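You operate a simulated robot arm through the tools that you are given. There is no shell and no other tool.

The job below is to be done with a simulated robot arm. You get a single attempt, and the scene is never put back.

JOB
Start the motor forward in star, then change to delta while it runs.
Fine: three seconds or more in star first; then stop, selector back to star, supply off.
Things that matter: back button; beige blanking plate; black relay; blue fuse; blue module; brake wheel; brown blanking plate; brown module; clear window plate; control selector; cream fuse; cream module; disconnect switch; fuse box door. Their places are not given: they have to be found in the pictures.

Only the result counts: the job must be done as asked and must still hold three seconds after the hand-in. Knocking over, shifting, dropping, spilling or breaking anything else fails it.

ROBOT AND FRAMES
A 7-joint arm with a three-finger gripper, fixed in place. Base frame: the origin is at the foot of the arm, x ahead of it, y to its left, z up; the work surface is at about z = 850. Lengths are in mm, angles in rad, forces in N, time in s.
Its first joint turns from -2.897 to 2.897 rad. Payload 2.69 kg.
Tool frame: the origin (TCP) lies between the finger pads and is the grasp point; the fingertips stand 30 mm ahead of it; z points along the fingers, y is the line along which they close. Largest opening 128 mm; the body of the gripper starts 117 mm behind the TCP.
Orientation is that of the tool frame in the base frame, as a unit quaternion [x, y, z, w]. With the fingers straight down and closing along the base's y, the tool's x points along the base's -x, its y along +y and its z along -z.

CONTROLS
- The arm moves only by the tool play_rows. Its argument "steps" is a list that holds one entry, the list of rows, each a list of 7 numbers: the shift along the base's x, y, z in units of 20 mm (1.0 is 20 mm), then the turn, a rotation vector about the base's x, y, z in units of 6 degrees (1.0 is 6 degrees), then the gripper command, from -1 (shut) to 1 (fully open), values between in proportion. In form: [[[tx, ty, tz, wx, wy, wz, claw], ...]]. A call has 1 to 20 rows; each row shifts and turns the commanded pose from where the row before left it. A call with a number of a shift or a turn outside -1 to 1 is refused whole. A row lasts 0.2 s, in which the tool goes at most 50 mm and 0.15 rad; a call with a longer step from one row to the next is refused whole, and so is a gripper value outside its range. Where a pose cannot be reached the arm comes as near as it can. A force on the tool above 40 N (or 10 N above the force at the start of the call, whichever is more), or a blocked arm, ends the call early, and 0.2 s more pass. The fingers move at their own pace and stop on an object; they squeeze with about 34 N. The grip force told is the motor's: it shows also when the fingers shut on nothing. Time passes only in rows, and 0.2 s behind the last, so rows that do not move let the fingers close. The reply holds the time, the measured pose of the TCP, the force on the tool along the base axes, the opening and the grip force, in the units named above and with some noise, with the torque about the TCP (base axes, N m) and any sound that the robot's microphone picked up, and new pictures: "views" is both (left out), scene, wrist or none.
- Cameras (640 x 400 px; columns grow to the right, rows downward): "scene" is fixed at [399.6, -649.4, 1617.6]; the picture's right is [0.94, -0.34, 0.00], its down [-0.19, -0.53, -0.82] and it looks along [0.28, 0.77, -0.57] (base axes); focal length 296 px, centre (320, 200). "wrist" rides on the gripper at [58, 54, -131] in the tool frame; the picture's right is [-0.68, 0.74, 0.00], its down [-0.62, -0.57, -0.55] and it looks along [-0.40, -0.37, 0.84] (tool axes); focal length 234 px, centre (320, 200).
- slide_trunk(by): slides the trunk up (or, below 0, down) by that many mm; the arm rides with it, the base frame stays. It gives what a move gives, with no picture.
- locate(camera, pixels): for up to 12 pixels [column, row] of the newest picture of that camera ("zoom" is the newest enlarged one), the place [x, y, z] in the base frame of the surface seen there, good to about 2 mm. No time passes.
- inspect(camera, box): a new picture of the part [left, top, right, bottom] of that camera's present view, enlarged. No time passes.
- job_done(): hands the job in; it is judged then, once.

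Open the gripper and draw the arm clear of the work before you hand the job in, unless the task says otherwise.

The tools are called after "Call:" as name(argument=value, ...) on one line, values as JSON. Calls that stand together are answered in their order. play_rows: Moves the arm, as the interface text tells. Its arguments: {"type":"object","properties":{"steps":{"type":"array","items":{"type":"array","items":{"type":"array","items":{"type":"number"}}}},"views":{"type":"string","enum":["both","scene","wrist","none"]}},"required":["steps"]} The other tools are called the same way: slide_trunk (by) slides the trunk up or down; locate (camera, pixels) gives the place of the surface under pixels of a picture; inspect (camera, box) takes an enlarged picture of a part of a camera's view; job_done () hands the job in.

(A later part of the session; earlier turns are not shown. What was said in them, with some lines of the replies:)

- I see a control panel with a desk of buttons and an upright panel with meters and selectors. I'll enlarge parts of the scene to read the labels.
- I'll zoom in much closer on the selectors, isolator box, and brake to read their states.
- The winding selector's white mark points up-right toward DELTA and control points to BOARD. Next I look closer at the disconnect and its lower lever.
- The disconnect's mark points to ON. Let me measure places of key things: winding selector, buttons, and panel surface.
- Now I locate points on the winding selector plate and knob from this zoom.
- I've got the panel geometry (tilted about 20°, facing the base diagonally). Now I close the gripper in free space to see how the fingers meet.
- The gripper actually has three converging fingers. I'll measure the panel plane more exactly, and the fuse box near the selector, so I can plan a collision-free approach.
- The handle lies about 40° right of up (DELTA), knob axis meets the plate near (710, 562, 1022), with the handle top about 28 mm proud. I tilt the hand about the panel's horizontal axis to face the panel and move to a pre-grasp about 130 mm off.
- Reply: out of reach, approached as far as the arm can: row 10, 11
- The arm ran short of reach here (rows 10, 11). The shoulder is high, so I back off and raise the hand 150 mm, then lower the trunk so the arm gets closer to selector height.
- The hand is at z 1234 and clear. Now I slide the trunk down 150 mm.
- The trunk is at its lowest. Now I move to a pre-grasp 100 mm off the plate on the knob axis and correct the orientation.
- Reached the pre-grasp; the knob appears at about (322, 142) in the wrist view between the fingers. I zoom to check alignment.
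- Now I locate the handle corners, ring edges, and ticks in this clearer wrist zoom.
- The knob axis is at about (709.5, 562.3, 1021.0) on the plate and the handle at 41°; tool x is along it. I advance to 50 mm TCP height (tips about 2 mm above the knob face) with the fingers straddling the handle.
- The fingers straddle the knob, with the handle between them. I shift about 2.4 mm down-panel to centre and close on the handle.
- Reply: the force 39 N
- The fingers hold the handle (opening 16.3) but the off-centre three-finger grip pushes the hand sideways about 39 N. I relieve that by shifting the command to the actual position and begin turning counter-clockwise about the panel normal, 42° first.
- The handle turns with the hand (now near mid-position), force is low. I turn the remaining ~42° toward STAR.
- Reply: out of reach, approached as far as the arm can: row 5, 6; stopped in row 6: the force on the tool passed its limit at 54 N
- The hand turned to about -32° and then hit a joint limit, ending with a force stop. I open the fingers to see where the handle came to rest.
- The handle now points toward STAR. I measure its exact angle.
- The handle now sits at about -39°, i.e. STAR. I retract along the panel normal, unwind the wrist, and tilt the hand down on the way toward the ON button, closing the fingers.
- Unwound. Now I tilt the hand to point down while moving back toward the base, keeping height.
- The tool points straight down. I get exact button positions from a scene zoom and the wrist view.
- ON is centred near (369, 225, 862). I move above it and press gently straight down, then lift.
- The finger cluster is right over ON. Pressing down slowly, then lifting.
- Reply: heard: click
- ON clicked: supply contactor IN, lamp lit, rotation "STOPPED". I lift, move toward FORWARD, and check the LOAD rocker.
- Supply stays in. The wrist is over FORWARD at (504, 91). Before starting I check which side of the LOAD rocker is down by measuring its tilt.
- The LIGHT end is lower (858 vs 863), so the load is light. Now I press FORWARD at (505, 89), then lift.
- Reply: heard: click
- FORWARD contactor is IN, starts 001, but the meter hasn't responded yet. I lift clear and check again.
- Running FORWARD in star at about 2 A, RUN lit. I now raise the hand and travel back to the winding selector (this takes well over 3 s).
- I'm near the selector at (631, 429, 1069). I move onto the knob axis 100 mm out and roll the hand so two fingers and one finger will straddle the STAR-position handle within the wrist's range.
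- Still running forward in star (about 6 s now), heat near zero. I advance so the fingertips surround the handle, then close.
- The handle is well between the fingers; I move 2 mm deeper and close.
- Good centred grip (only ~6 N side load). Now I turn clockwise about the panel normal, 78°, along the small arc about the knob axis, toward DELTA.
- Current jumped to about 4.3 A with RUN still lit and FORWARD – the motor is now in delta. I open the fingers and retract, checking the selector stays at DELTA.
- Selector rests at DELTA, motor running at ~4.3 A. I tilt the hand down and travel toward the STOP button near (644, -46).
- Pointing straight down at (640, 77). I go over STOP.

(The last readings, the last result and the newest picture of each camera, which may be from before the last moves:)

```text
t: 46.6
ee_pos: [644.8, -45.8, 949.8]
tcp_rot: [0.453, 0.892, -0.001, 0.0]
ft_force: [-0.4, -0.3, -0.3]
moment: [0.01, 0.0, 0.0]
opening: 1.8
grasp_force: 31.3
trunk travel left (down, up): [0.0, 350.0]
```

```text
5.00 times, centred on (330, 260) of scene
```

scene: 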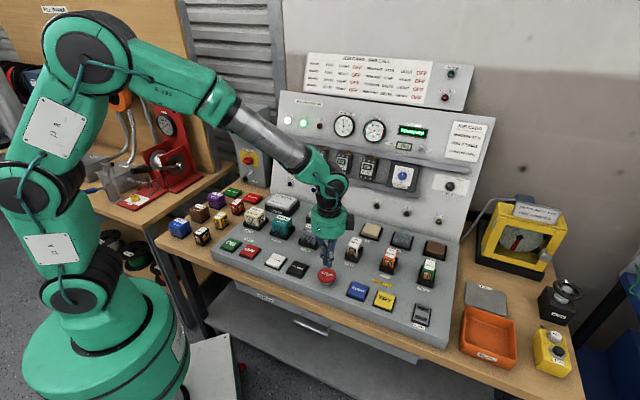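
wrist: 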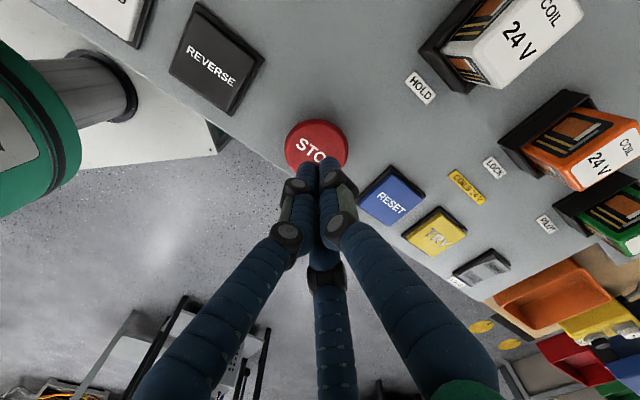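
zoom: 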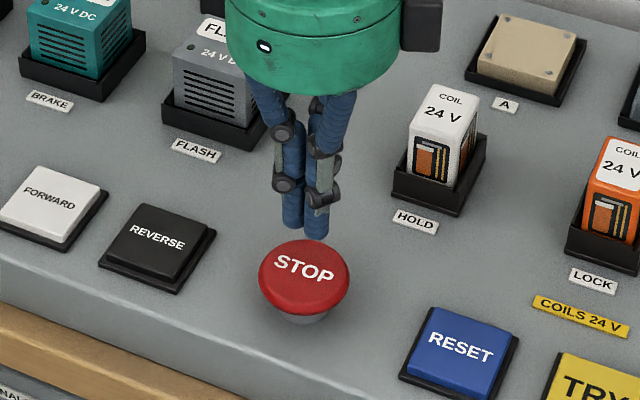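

The cluster is right over STOP. Pressing down.

Call:
play_rows(steps=[[[0, 0, -1, 0, 0, 0, -1], [0, 0, -0.6, 0, 0, 0, -1], [0, 0, -0.2, 0, 0, 0, -1], [0, 0, -0.2, 0, 0, 0, -1], [0, 0, -0.15, 0, 0, 0, -1], [0, 0, 0, 0, 0, 0, -1]]], views="scene")

Call:
inspect(camera="scene", box=[275, 90, 425, 185])

```text
t: 48.0
ee_pos: [645.4, -45.3, 906.0]
tcp_rot: [0.453, 0.892, -0.001, 0.001]
ft_force: [0.2, 1.6, 3.6]
moment: [0.07, -0.03, -0.06]
opening: 6.1
grasp_force: 31.3
trunk travel left (down, up): [0.0, 350.0]
heard: click
```

scene: 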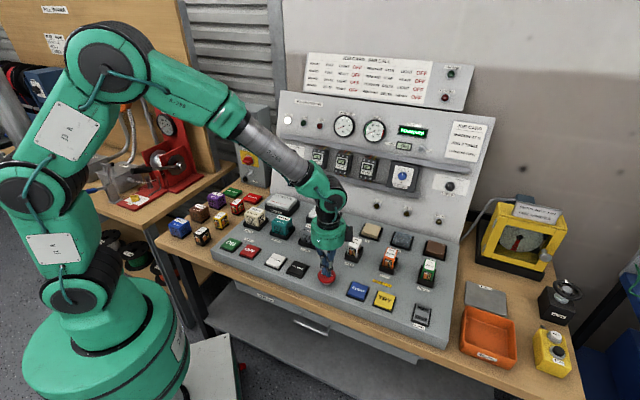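

```text
4.21 times, centred on (350, 138) of scene
```

zoom: 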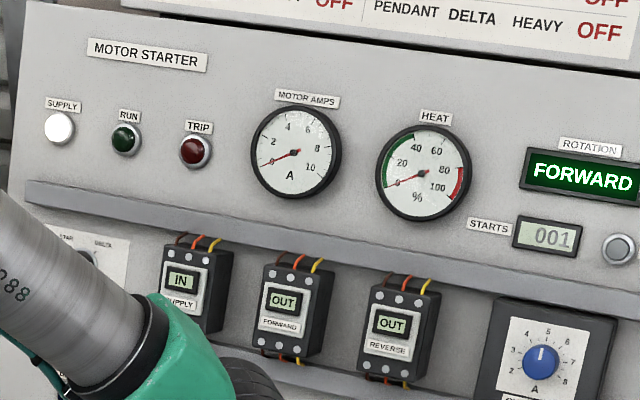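

STOP worked: forward contactor OUT, amps 0, motor coasting. I lift and return toward the winding selector.

Call:
play_rows(steps=[[[0, 0, 1, 0, 0, 0, -1], [0, 0, 1, 0, 0, 0, -1], [0, 1, 0.5, 0, 0, 0, -1], [0, 1, 0.5, 0, 0, 0, -1], [0, 1, 0.5, 0, 0, 0, -1], [0, 1, 0.5, 0, 0, 0, -1], [0, 1, 0.5, 0, 0, 0, -1], [0, 1, 0.5, 0, 0, 0, -1], [0, 1, 0.5, 0, 0, 0, -1], [0, 1, 0.5, 0, 0, 0, -1], [-0.12, 1, 0.2, 0, 0, 0, -1], [-0.12, 1, 0.2, 0, 0, 0, -1], [-0.12, 1, 0.2, 0, 0, 0, -1], [-0.12, 1, 0.2, 0, 0, 0, -1], [-0.12, 1, 0.2, 0, 0, 0, -1], [-0.12, 1, 0.2, 0, 0, 0, -1], [-0.12, 1, 0.2, 0, 0, 0, -1], [-0.12, 1, 0.2, 0, 0, 0, -1], [-0.12, 1, 0.2, 0, 0, 0, -1], [-0.12, 1, 0.2, 0, 0, 0, -1]]], views="scene")

Call:
inspect(camera="scene", box=[275, 90, 425, 185])

Call:
inspect(camera="scene", box=[290, 220, 370, 300])

```text
t: 52.2
ee_pos: [621.4, 314.9, 1068.8]
tcp_rot: [0.453, 0.892, -0.001, -0.001]
ft_force: [0.0, -1.1, -0.6]
moment: [0.02, 0.01, 0.0]
opening: 2.2
grasp_force: 31.3
trunk travel left (down, up): [0.0, 350.0]
```

scene: 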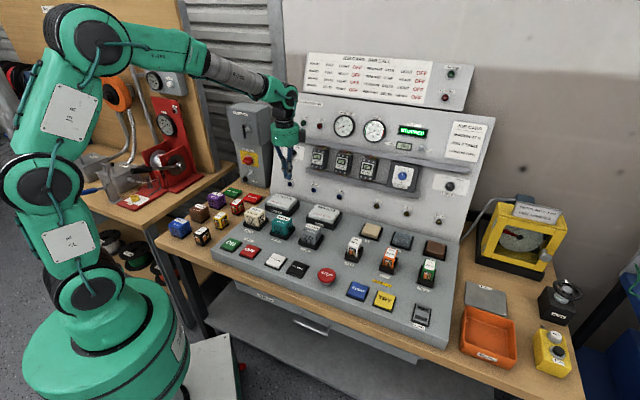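

```text
4.21 times, centred on (350, 138) of scene
```

zoom: 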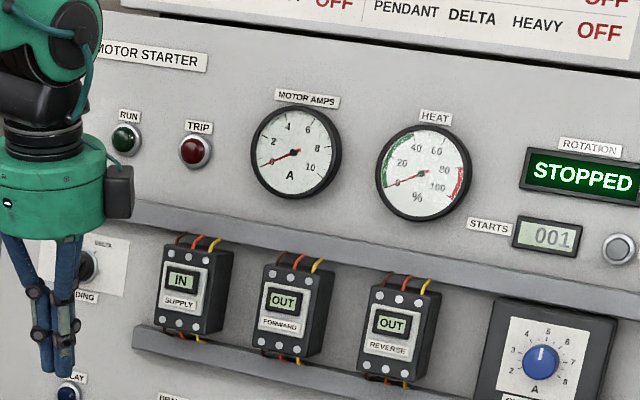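

```text
5.00 times, centred on (330, 260) of scene
```

zoom: 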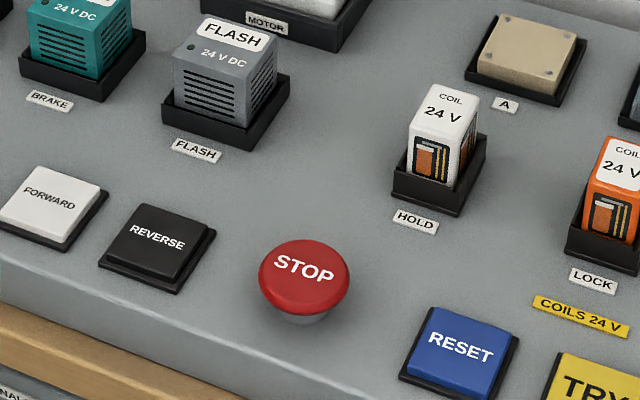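

Motor STOPPED and STOP has popped back up. I tilt the hand toward the panel again and come in front of the winding knob with fingers open.

Call:
play_rows(steps=[[[0, 0.9, 0, 0.9164, -0.9125, 0, -1], [0, 0.9, 0, 0.9164, -0.9125, 0, -1], [0, 0.9, 0, 0.9164, -0.9125, 0, -1], [0, 0.9, 0, 0.9164, -0.9125, 0, -1], [0, 0.9, 0, 0.9164, -0.9125, 0, -1], [0, 0.9, 0, 0.9164, -0.9125, 0, -0.1], [0, 0.9, 0, 0.9164, -0.9125, 0, -0.1], [0, 0.9, 0, 0.9164, -0.9125, 0, -0.1], [0, 0.9, 0, 0.9164, -0.9125, 0, -0.1], [0, 0, 0, 0, 0, 0, -0.1]]], views="wrist")

Call:
inspect(camera="wrist", box=[240, 80, 400, 220])

```text
t: 54.4
ee_pos: [614.3, 472.5, 1068.4]
tcp_rot: [0.375, 0.753, 0.518, 0.156]
ft_force: [-1.0, -0.2, 1.5]
moment: [-0.16, 0.12, 0.0]
opening: 57.6
grasp_force: 0.1
out of reach, approached as far as the arm can: row 9
trunk travel left (down, up): [0.0, 350.0]
```

wrist: 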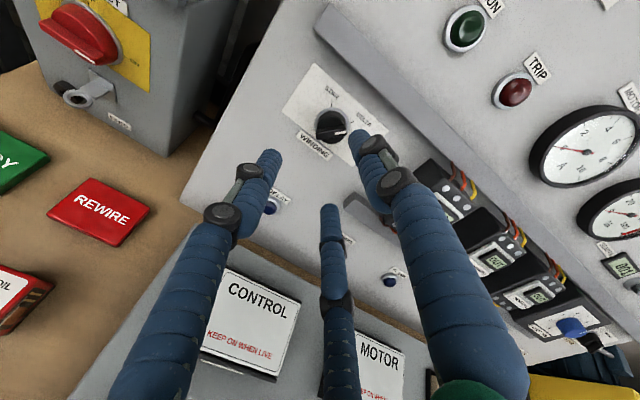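

```text
2.86 times, centred on (320, 150) of wrist
```

zoom: 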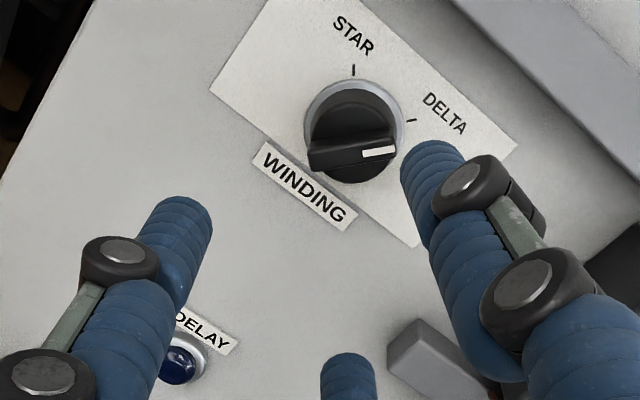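

Supply still in, motor stopped, and the knob at DELTA is visible at about (330, 127). The arm came slightly short in orientation, so I correct it and move to 90 mm off the plate.

Call:
play_rows(steps=[[[0.426, 0.409, -0.175, 0.164, -0.09, -0.088, -0.1], [0.426, 0.409, -0.175, 0.164, -0.09, -0.088, -0.1], [0.426, 0.409, -0.175, 0.164, -0.09, -0.088, -0.1], [0.426, 0.409, -0.175, 0.164, -0.09, -0.088, -0.1], [0, 0, 0, 0, 0, 0, -0.1]]], views="both")

Call:
inspect(camera="wrist", box=[250, 90, 400, 210])

```text
t: 55.6
ee_pos: [650.1, 504.5, 1053.7]
tcp_rot: [0.386, 0.725, 0.546, 0.165]
ft_force: [0.1, 0.6, -0.3]
moment: [0.0, 0.0, 0.02]
opening: 57.7
grasp_force: 0.1
trunk travel left (down, up): [0.0, 350.0]
```

scene: 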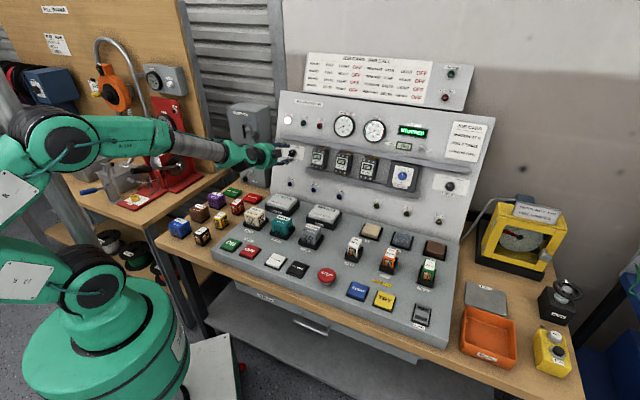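
wrist: 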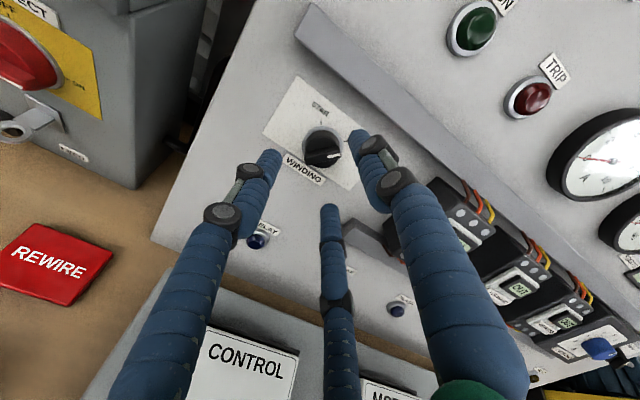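

```text
3.33 times, centred on (325, 150) of wrist
```

zoom: 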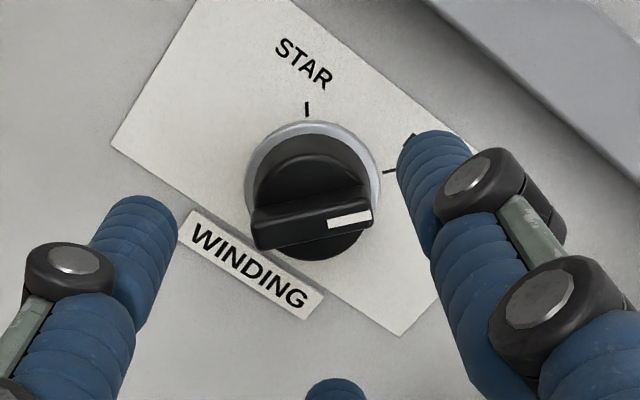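

Aligned with the handle between the fingers. I advance straight in 39 mm and close the fingers.

Call:
play_rows(steps=[[[0.43, 0.44, -0.223, 0, 0, 0, -0.1], [0.43, 0.44, -0.223, 0, 0, 0, -0.1], [0.43, 0.44, -0.223, 0, 0, 0, -0.1], [0, 0, 0, 0, 0, 0, -0.1], [0, 0, 0, 0, 0, 0, -0.5], [0, 0, 0, 0, 0, 0, -1], [0, 0, 0, 0, 0, 0, -1], [0, 0, 0, 0, 0, 0, -1]]], views="wrist")

Call:
inspect(camera="wrist", box=[250, 100, 400, 220])

```text
t: 57.4
ee_pos: [675.2, 532.3, 1039.1]
tcp_rot: [0.386, 0.725, 0.545, 0.166]
ft_force: [2.0, 1.1, 2.6]
moment: [-0.07, -0.2, 0.07]
opening: 16.7
grasp_force: 42.0
trunk travel left (down, up): [0.0, 350.0]
```

wrist: 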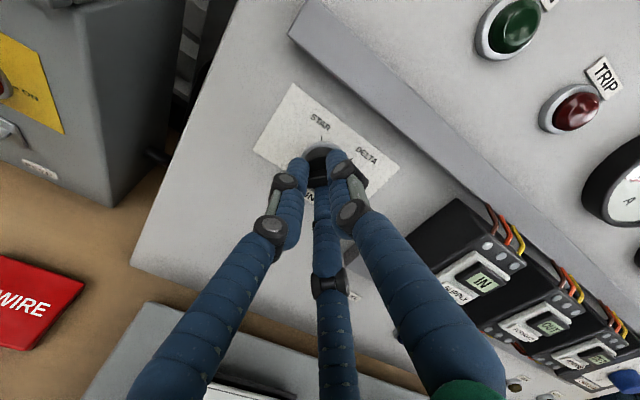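

```text
3.33 times, centred on (325, 160) of wrist
```

zoom: 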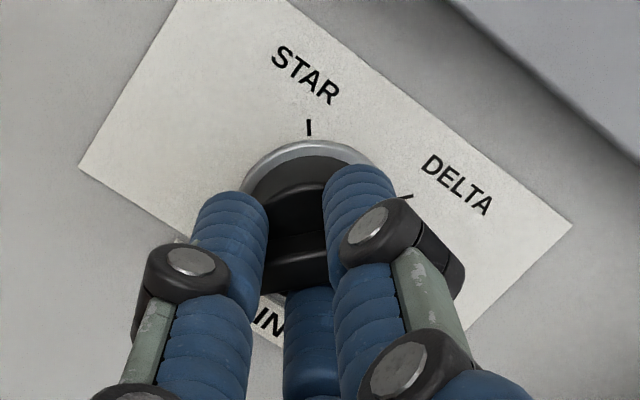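

Centred grip with hardly any load. Now I turn counter-clockwise 80° back to STAR.

Call:
play_rows(steps=[[[-0.0096, 0, -0.017, -0.679, -0.682, 0.3534, -1], [-0.0096, 0, -0.017, -0.679, -0.682, 0.3534, -1], [-0.0096, 0, -0.017, -0.679, -0.682, 0.3534, -1], [-0.0096, 0, -0.017, -0.679, -0.682, 0.3534, -1], [-0.0096, 0, -0.017, -0.679, -0.682, 0.3534, -1], [-0.0096, 0, -0.017, -0.679, -0.682, 0.3534, -1], [0, -0.009, -0.0175, -0.679, -0.682, 0.3534, -1], [0, -0.009, -0.0175, -0.679, -0.682, 0.3534, -1], [0, -0.009, -0.0175, -0.679, -0.682, 0.3534, -1], [0, -0.009, -0.0175, -0.679, -0.682, 0.3534, -1], [0, -0.009, -0.0175, -0.679, -0.682, 0.3534, -1], [0, -0.009, -0.0175, -0.679, -0.682, 0.3534, -1], [0, -0.009, -0.0175, -0.679, -0.682, 0.3534, -1]]], views="both")

Call:
inspect(camera="wrist", box=[250, 100, 400, 220])

```text
t: 60.2
ee_pos: [674.6, 529.4, 1033.8]
tcp_rot: [-0.168, 0.802, 0.311, 0.481]
ft_force: [25.7, -6.8, 14.6]
moment: [-0.15, -0.24, -0.83]
opening: 16.5
grasp_force: 42.6
trunk travel left (down, up): [0.0, 350.0]
```

scene: 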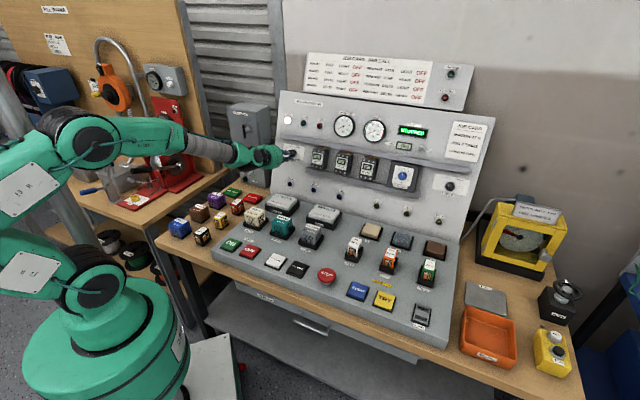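
wrist: 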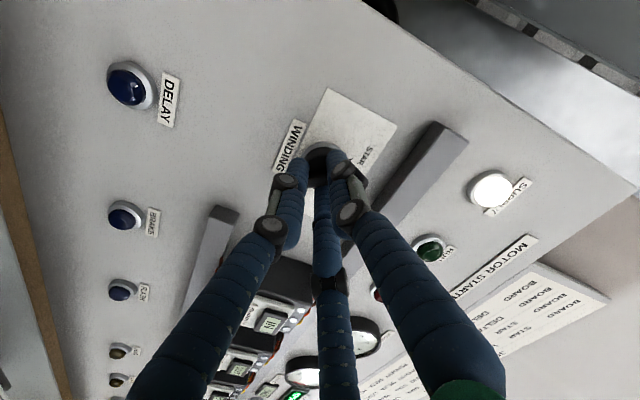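

```text
3.33 times, centred on (325, 160) of wrist
```

zoom: 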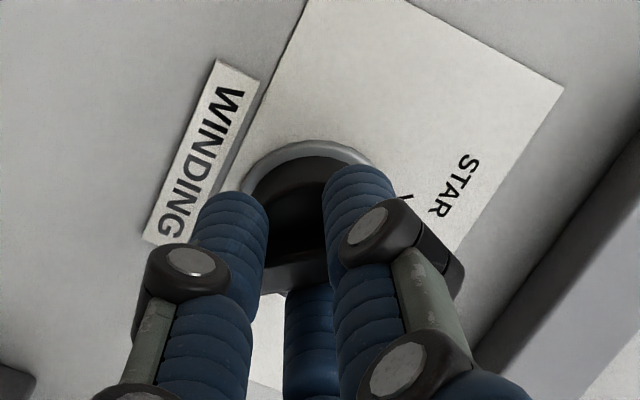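

The handle is at its STAR end (some lateral load of ~30 N). I open the fingers and retract along the normal, then check the handle.

Call:
play_rows(steps=[[[0, 0, 0, 0, 0, 0, -0.1], [0, 0, 0, 0, 0, 0, -0.1], [0, 0, 0, 0, 0, 0, -0.1], [-0.66, -0.665, 0.345, 0, 0, 0, -0.1], [-0.66, -0.665, 0.345, 0, 0, 0, -0.1], [-0.66, -0.665, 0.345, 0, 0, 0, -0.1], [-0.66, -0.665, 0.345, 0, 0, 0, -0.1]]], views="both")

Call:
inspect(camera="wrist", box=[240, 80, 400, 220])

Call:
inspect(camera="scene", box=[275, 90, 425, 185])

Call:
inspect(camera="wrist", box=[290, 110, 350, 180])

```text
t: 61.8
ee_pos: [622.0, 476.6, 1059.6]
tcp_rot: [-0.169, 0.803, 0.311, 0.48]
ft_force: [0.0, -0.3, -0.3]
moment: [-0.03, 0.0, -0.01]
opening: 57.8
grasp_force: 0.0
trunk travel left (down, up): [0.0, 350.0]
```

scene: 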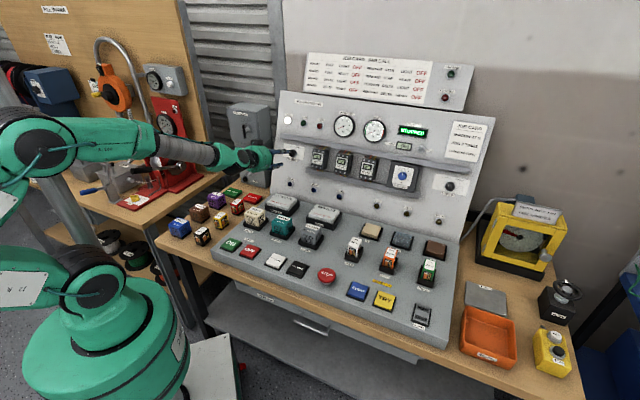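
wrist: 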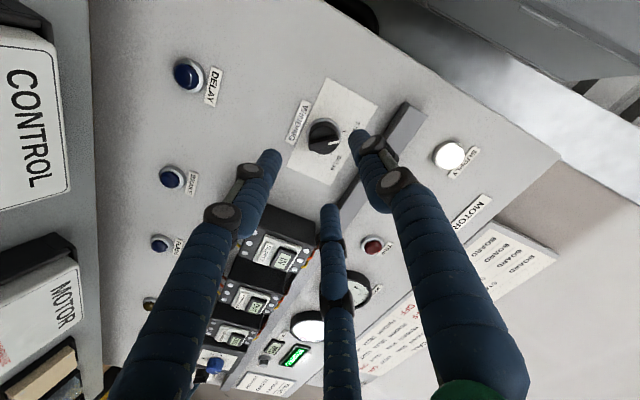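

```text
2.86 times, centred on (320, 150) of wrist
```

zoom: 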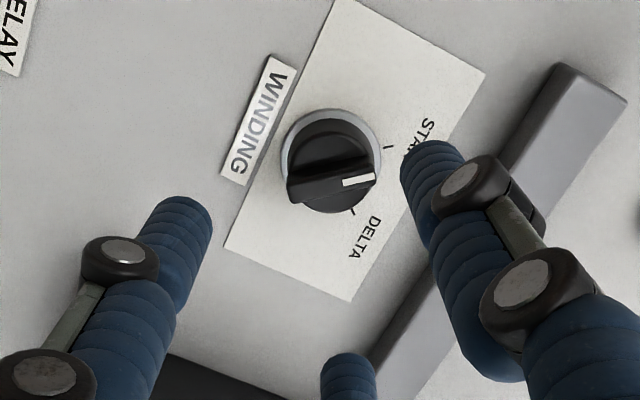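

```text
4.21 times, centred on (350, 138) of scene
```

zoom: 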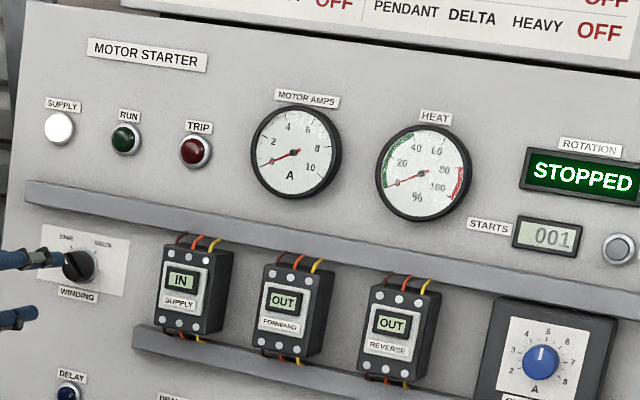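

```text
5.71 times, centred on (320, 145) of wrist
```

zoom: 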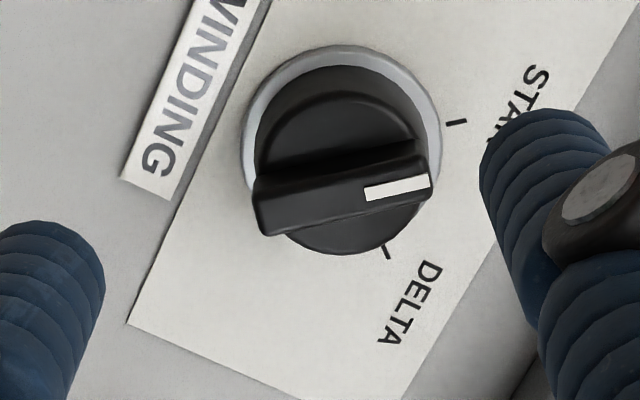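

Call:
locate(camera="zoom", pixels=[[262, 210], [258, 190], [425, 180], [428, 195], [372, 193], [427, 182], [340, 200]])

```text
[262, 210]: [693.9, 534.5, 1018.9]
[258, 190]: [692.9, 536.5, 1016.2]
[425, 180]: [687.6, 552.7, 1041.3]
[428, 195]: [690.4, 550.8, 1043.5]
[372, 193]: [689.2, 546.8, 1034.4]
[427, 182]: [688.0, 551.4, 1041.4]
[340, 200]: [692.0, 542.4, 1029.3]
```

The handle angle in the wrist view matches the earlier STAR picture. I back the hand away, tilting down toward OFF, and then verify the handle from the scene camera.

Call:
play_rows(steps=[[[-0.9, -0.9, 0.3, -0.9164, 0.9125, 0, -0.1], [-0.9, -0.9, 0.3, -0.9164, 0.9125, 0, -0.6], [-1, -1, 0.1, -0.9164, 0.9125, 0, -1], [-1, -1, 0, -0.9164, 0.9125, 0, -1], [-1, -1, 0, -0.9164, 0.9125, 0, -1], [-1, -1, 0, -0.9164, 0.9125, 0, -1], [-1, -1, 0, -0.9164, 0.9125, 0, -1], [-1, -1, 0, -0.9164, 0.9125, 0, -1], [-1, -1, 0, -0.9164, 0.9125, 0, -1], [-0.15, -1, -0.4, 0, 0, 0, -1], [-0.15, -1, -0.4, 0, 0, 0, -1], [-0.15, -1, -0.4, 0, 0, 0, -1], [0, 0, 0, 0, 0, 0, -1]]], views="both")

Call:
inspect(camera="scene", box=[284, 145, 304, 159])

```text
t: 64.6
ee_pos: [438.4, 239.9, 1049.0]
tcp_rot: [-0.208, 0.978, -0.003, 0.001]
ft_force: [-0.4, 0.1, -0.2]
moment: [0.01, -0.01, 0.0]
opening: 2.0
grasp_force: 31.4
trunk travel left (down, up): [0.0, 350.0]
```

scene: 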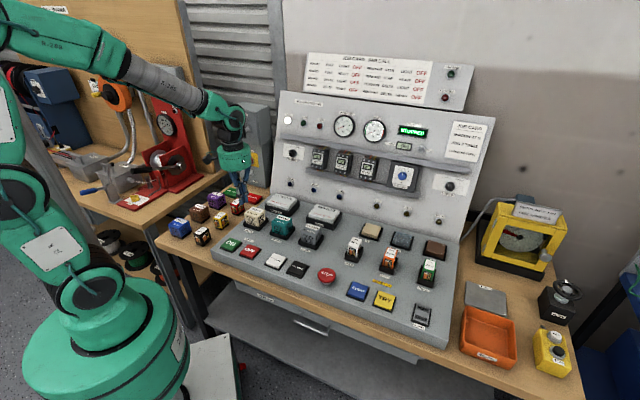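
wrist: 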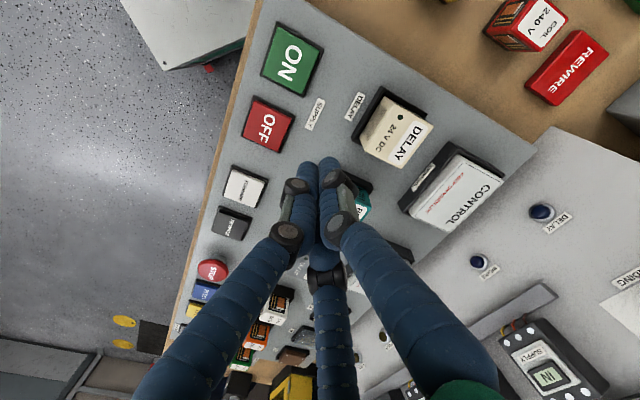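

```text
16.00 times, centred on (294, 152) of scene
```

zoom: 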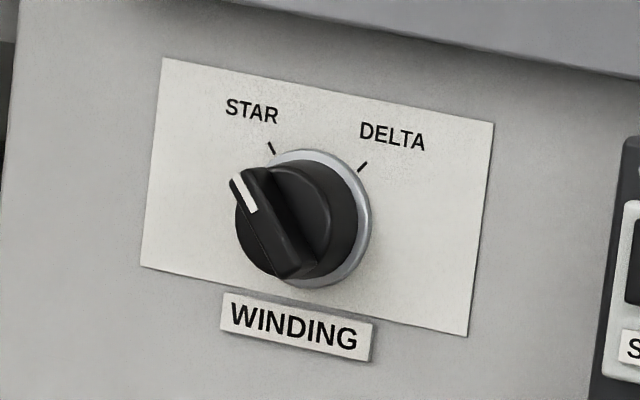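

Call:
locate(camera="zoom", pixels=[[234, 182], [252, 172], [282, 272], [310, 266], [237, 182], [253, 210], [246, 176], [297, 270]])

```text
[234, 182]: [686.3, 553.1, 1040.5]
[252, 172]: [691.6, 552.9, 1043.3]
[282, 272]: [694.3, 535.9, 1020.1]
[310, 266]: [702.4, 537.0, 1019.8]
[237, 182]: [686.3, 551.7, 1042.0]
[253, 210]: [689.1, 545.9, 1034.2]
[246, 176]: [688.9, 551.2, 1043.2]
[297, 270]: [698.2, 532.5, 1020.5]
```

The handle measures -39°: STAR confirmed. Now I go over OFF (427, 167).

Call:
play_rows(steps=[[[-0.081, -0.521, -0.85, 0, 0, 0, -1], [-0.081, -0.521, -0.85, 0, 0, 0, -1], [-0.081, -0.521, -0.85, 0, 0, 0, -1], [-0.081, -0.521, -0.85, 0, 0, 0, -1], [-0.081, -0.521, -0.85, 0, 0, 0, -1], [-0.081, -0.521, -0.85, 0, 0, 0, -1], [-0.081, -0.521, -0.85, 0, 0, 0, -1], [0, 0, 0, 0, 0, 0, -1]]], views="both")

Call:
inspect(camera="scene", box=[215, 210, 315, 285])

```text
t: 66.4
ee_pos: [423.4, 167.6, 930.3]
tcp_rot: [-0.207, 0.978, -0.002, 0.0]
ft_force: [-0.8, 1.8, 0.4]
moment: [-0.03, 0.02, -0.01]
opening: 2.1
grasp_force: 31.5
trunk travel left (down, up): [0.0, 350.0]
```

scene: 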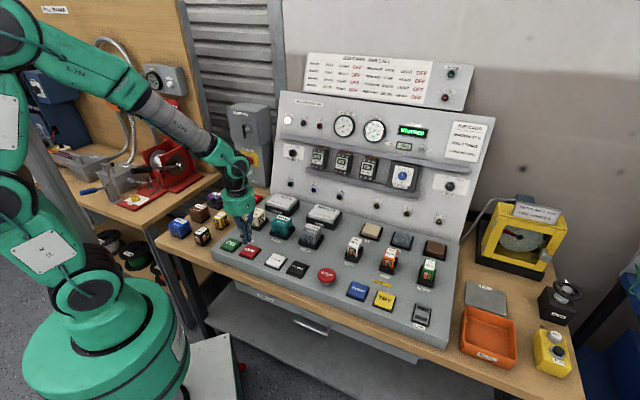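
wrist: 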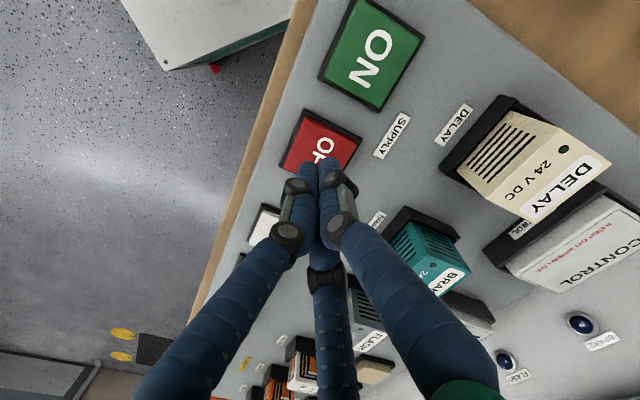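

```text
5.33 times, centred on (265, 248) of scene
```

zoom: 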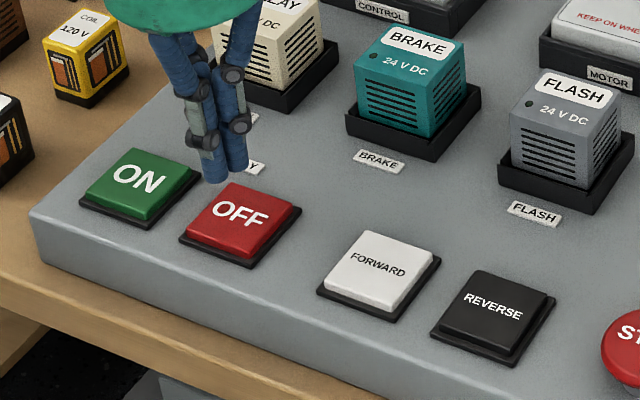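

The cluster is over OFF. Pressing it down.

Call:
play_rows(steps=[[[0.15, -0.05, -0.75, 0, 0, 0, -1], [0, 0, -0.75, 0, 0, 0, -1], [0, 0, -0.25, 0, 0, 0, -1], [0, 0, -0.25, 0, 0, 0, -1], [0, 0, -0.25, 0, 0, 0, -1], [0, 0, 0, 0, 0, 0, -1]]], views="scene")

Call:
inspect(camera="scene", box=[275, 90, 425, 185])

```text
t: 67.8
ee_pos: [428.4, 165.6, 886.9]
tcp_rot: [-0.208, 0.978, -0.002, 0.001]
ft_force: [0.2, -0.1, 0.5]
moment: [0.02, -0.05, 0.0]
opening: 6.0
grasp_force: 30.8
trunk travel left (down, up): [0.0, 350.0]
heard: click
```

scene: 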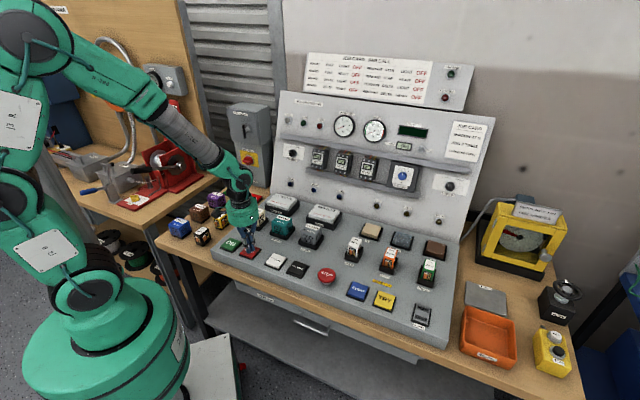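

```text
4.21 times, centred on (350, 138) of scene
```

zoom: 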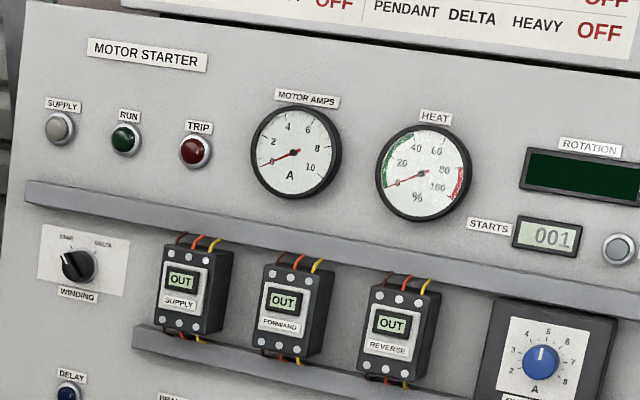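

Supply is OUT and the display is dark. I lift straight up, draw back toward the base, and open the gripper well above everything.

Call:
play_rows(steps=[[[0, 0, 1, 0, 0, 0, -1], [0, 0, 1, 0, 0, 0, -1], [0, 0, 1, 0, 0, 0, -1], [0, 0, 1, 0, 0, 0, -1], [0, 0, 1, 0, 0, 0, -1], [0, 0, 1, 0, 0, 0, -1], [0, 0, 1, 0, 0, 0, -1], [0, 0, 1, 0, 0, 0, -1], [0, 0, 1, 0, 0, 0, -1], [0, 0, 1, 0, 0, 0, 0], [0, 0, 1, 0, 0, 0, 1], [0, 0, 0, 0, 0, 0, 1], [0, 0, 0, 0, 0, 0, 1]]], views="both")

Call:
inspect(camera="scene", box=[275, 90, 425, 185])

Call:
inspect(camera="scene", box=[160, 180, 460, 340])

```text
t: 70.6
ee_pos: [429.0, 167.0, 1107.2]
tcp_rot: [-0.208, 0.978, -0.002, 0.001]
ft_force: [-0.1, 0.8, -0.1]
moment: [-0.02, 0.02, -0.02]
opening: 127.9
grasp_force: 0.0
trunk travel left (down, up): [0.0, 350.0]
```

scene: 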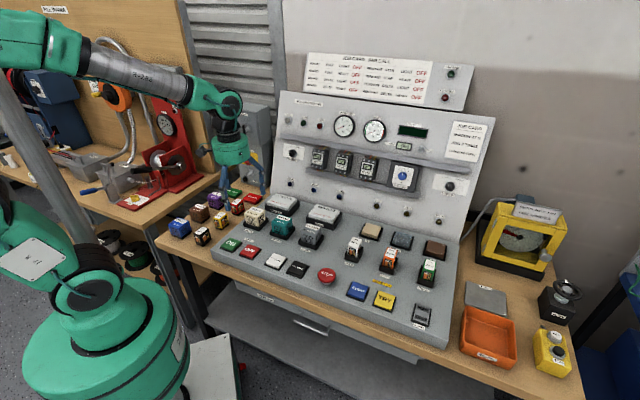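
wrist: 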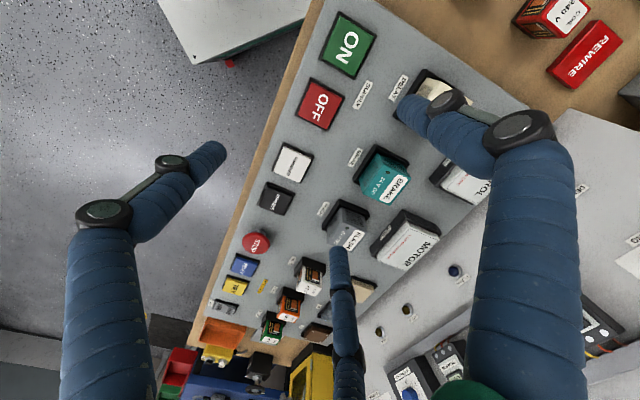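

```text
4.21 times, centred on (350, 138) of scene
```

zoom: 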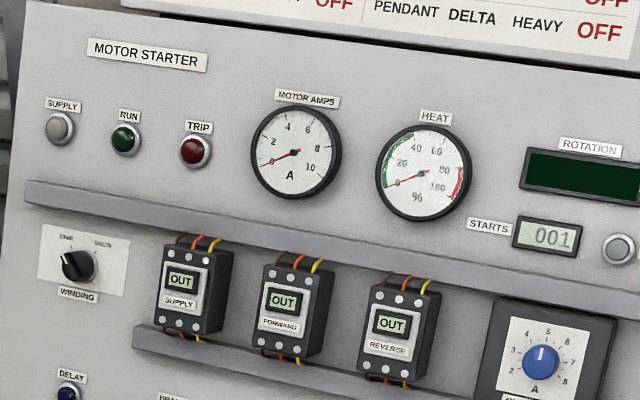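

```text
2.13 times, centred on (310, 260) of scene
```

zoom: 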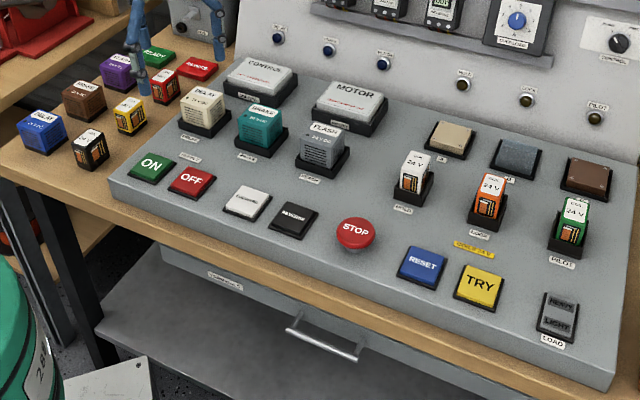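

All contactors are OUT, supply lamp off, winding at STAR, nothing disturbed, gripper open and the arm is 250 mm above the desk. I hand the job in.

Call:
job_done()

```text
The job is handed in.
```

The motor was started forward in star, changed to delta while running, then shut down as asked. I've handed the job in, but no verdict came back.

- **Before starting:** the winding selector was at DELTA, so I turned it to STAR before pressing ON. The control selector was already at BOARD, the disconnect was on and the load was set to light.
- **Star run:** FORWARD was pressed at about 28 s. The motor ran forward in star at about 2 A for at least 8 s.
- **Change to delta:** the selector was turned while the motor ran. The current rose to about 4.3 A and the motor kept running forward without tripping.
- **Shutdown:** I pressed STOP and waited until the display read STOPPED. Then I turned the selector back to STAR, which I measured at about -39°, on its mark. OFF came last.

At hand-in all three contactors read OUT, the supply lamp was off and the display was dark. The gripper was open and clear of the desk. Nothing else appeared moved or knocked over in the final pictures. I left the disconnect on, taking "supply off" to mean the OFF button.
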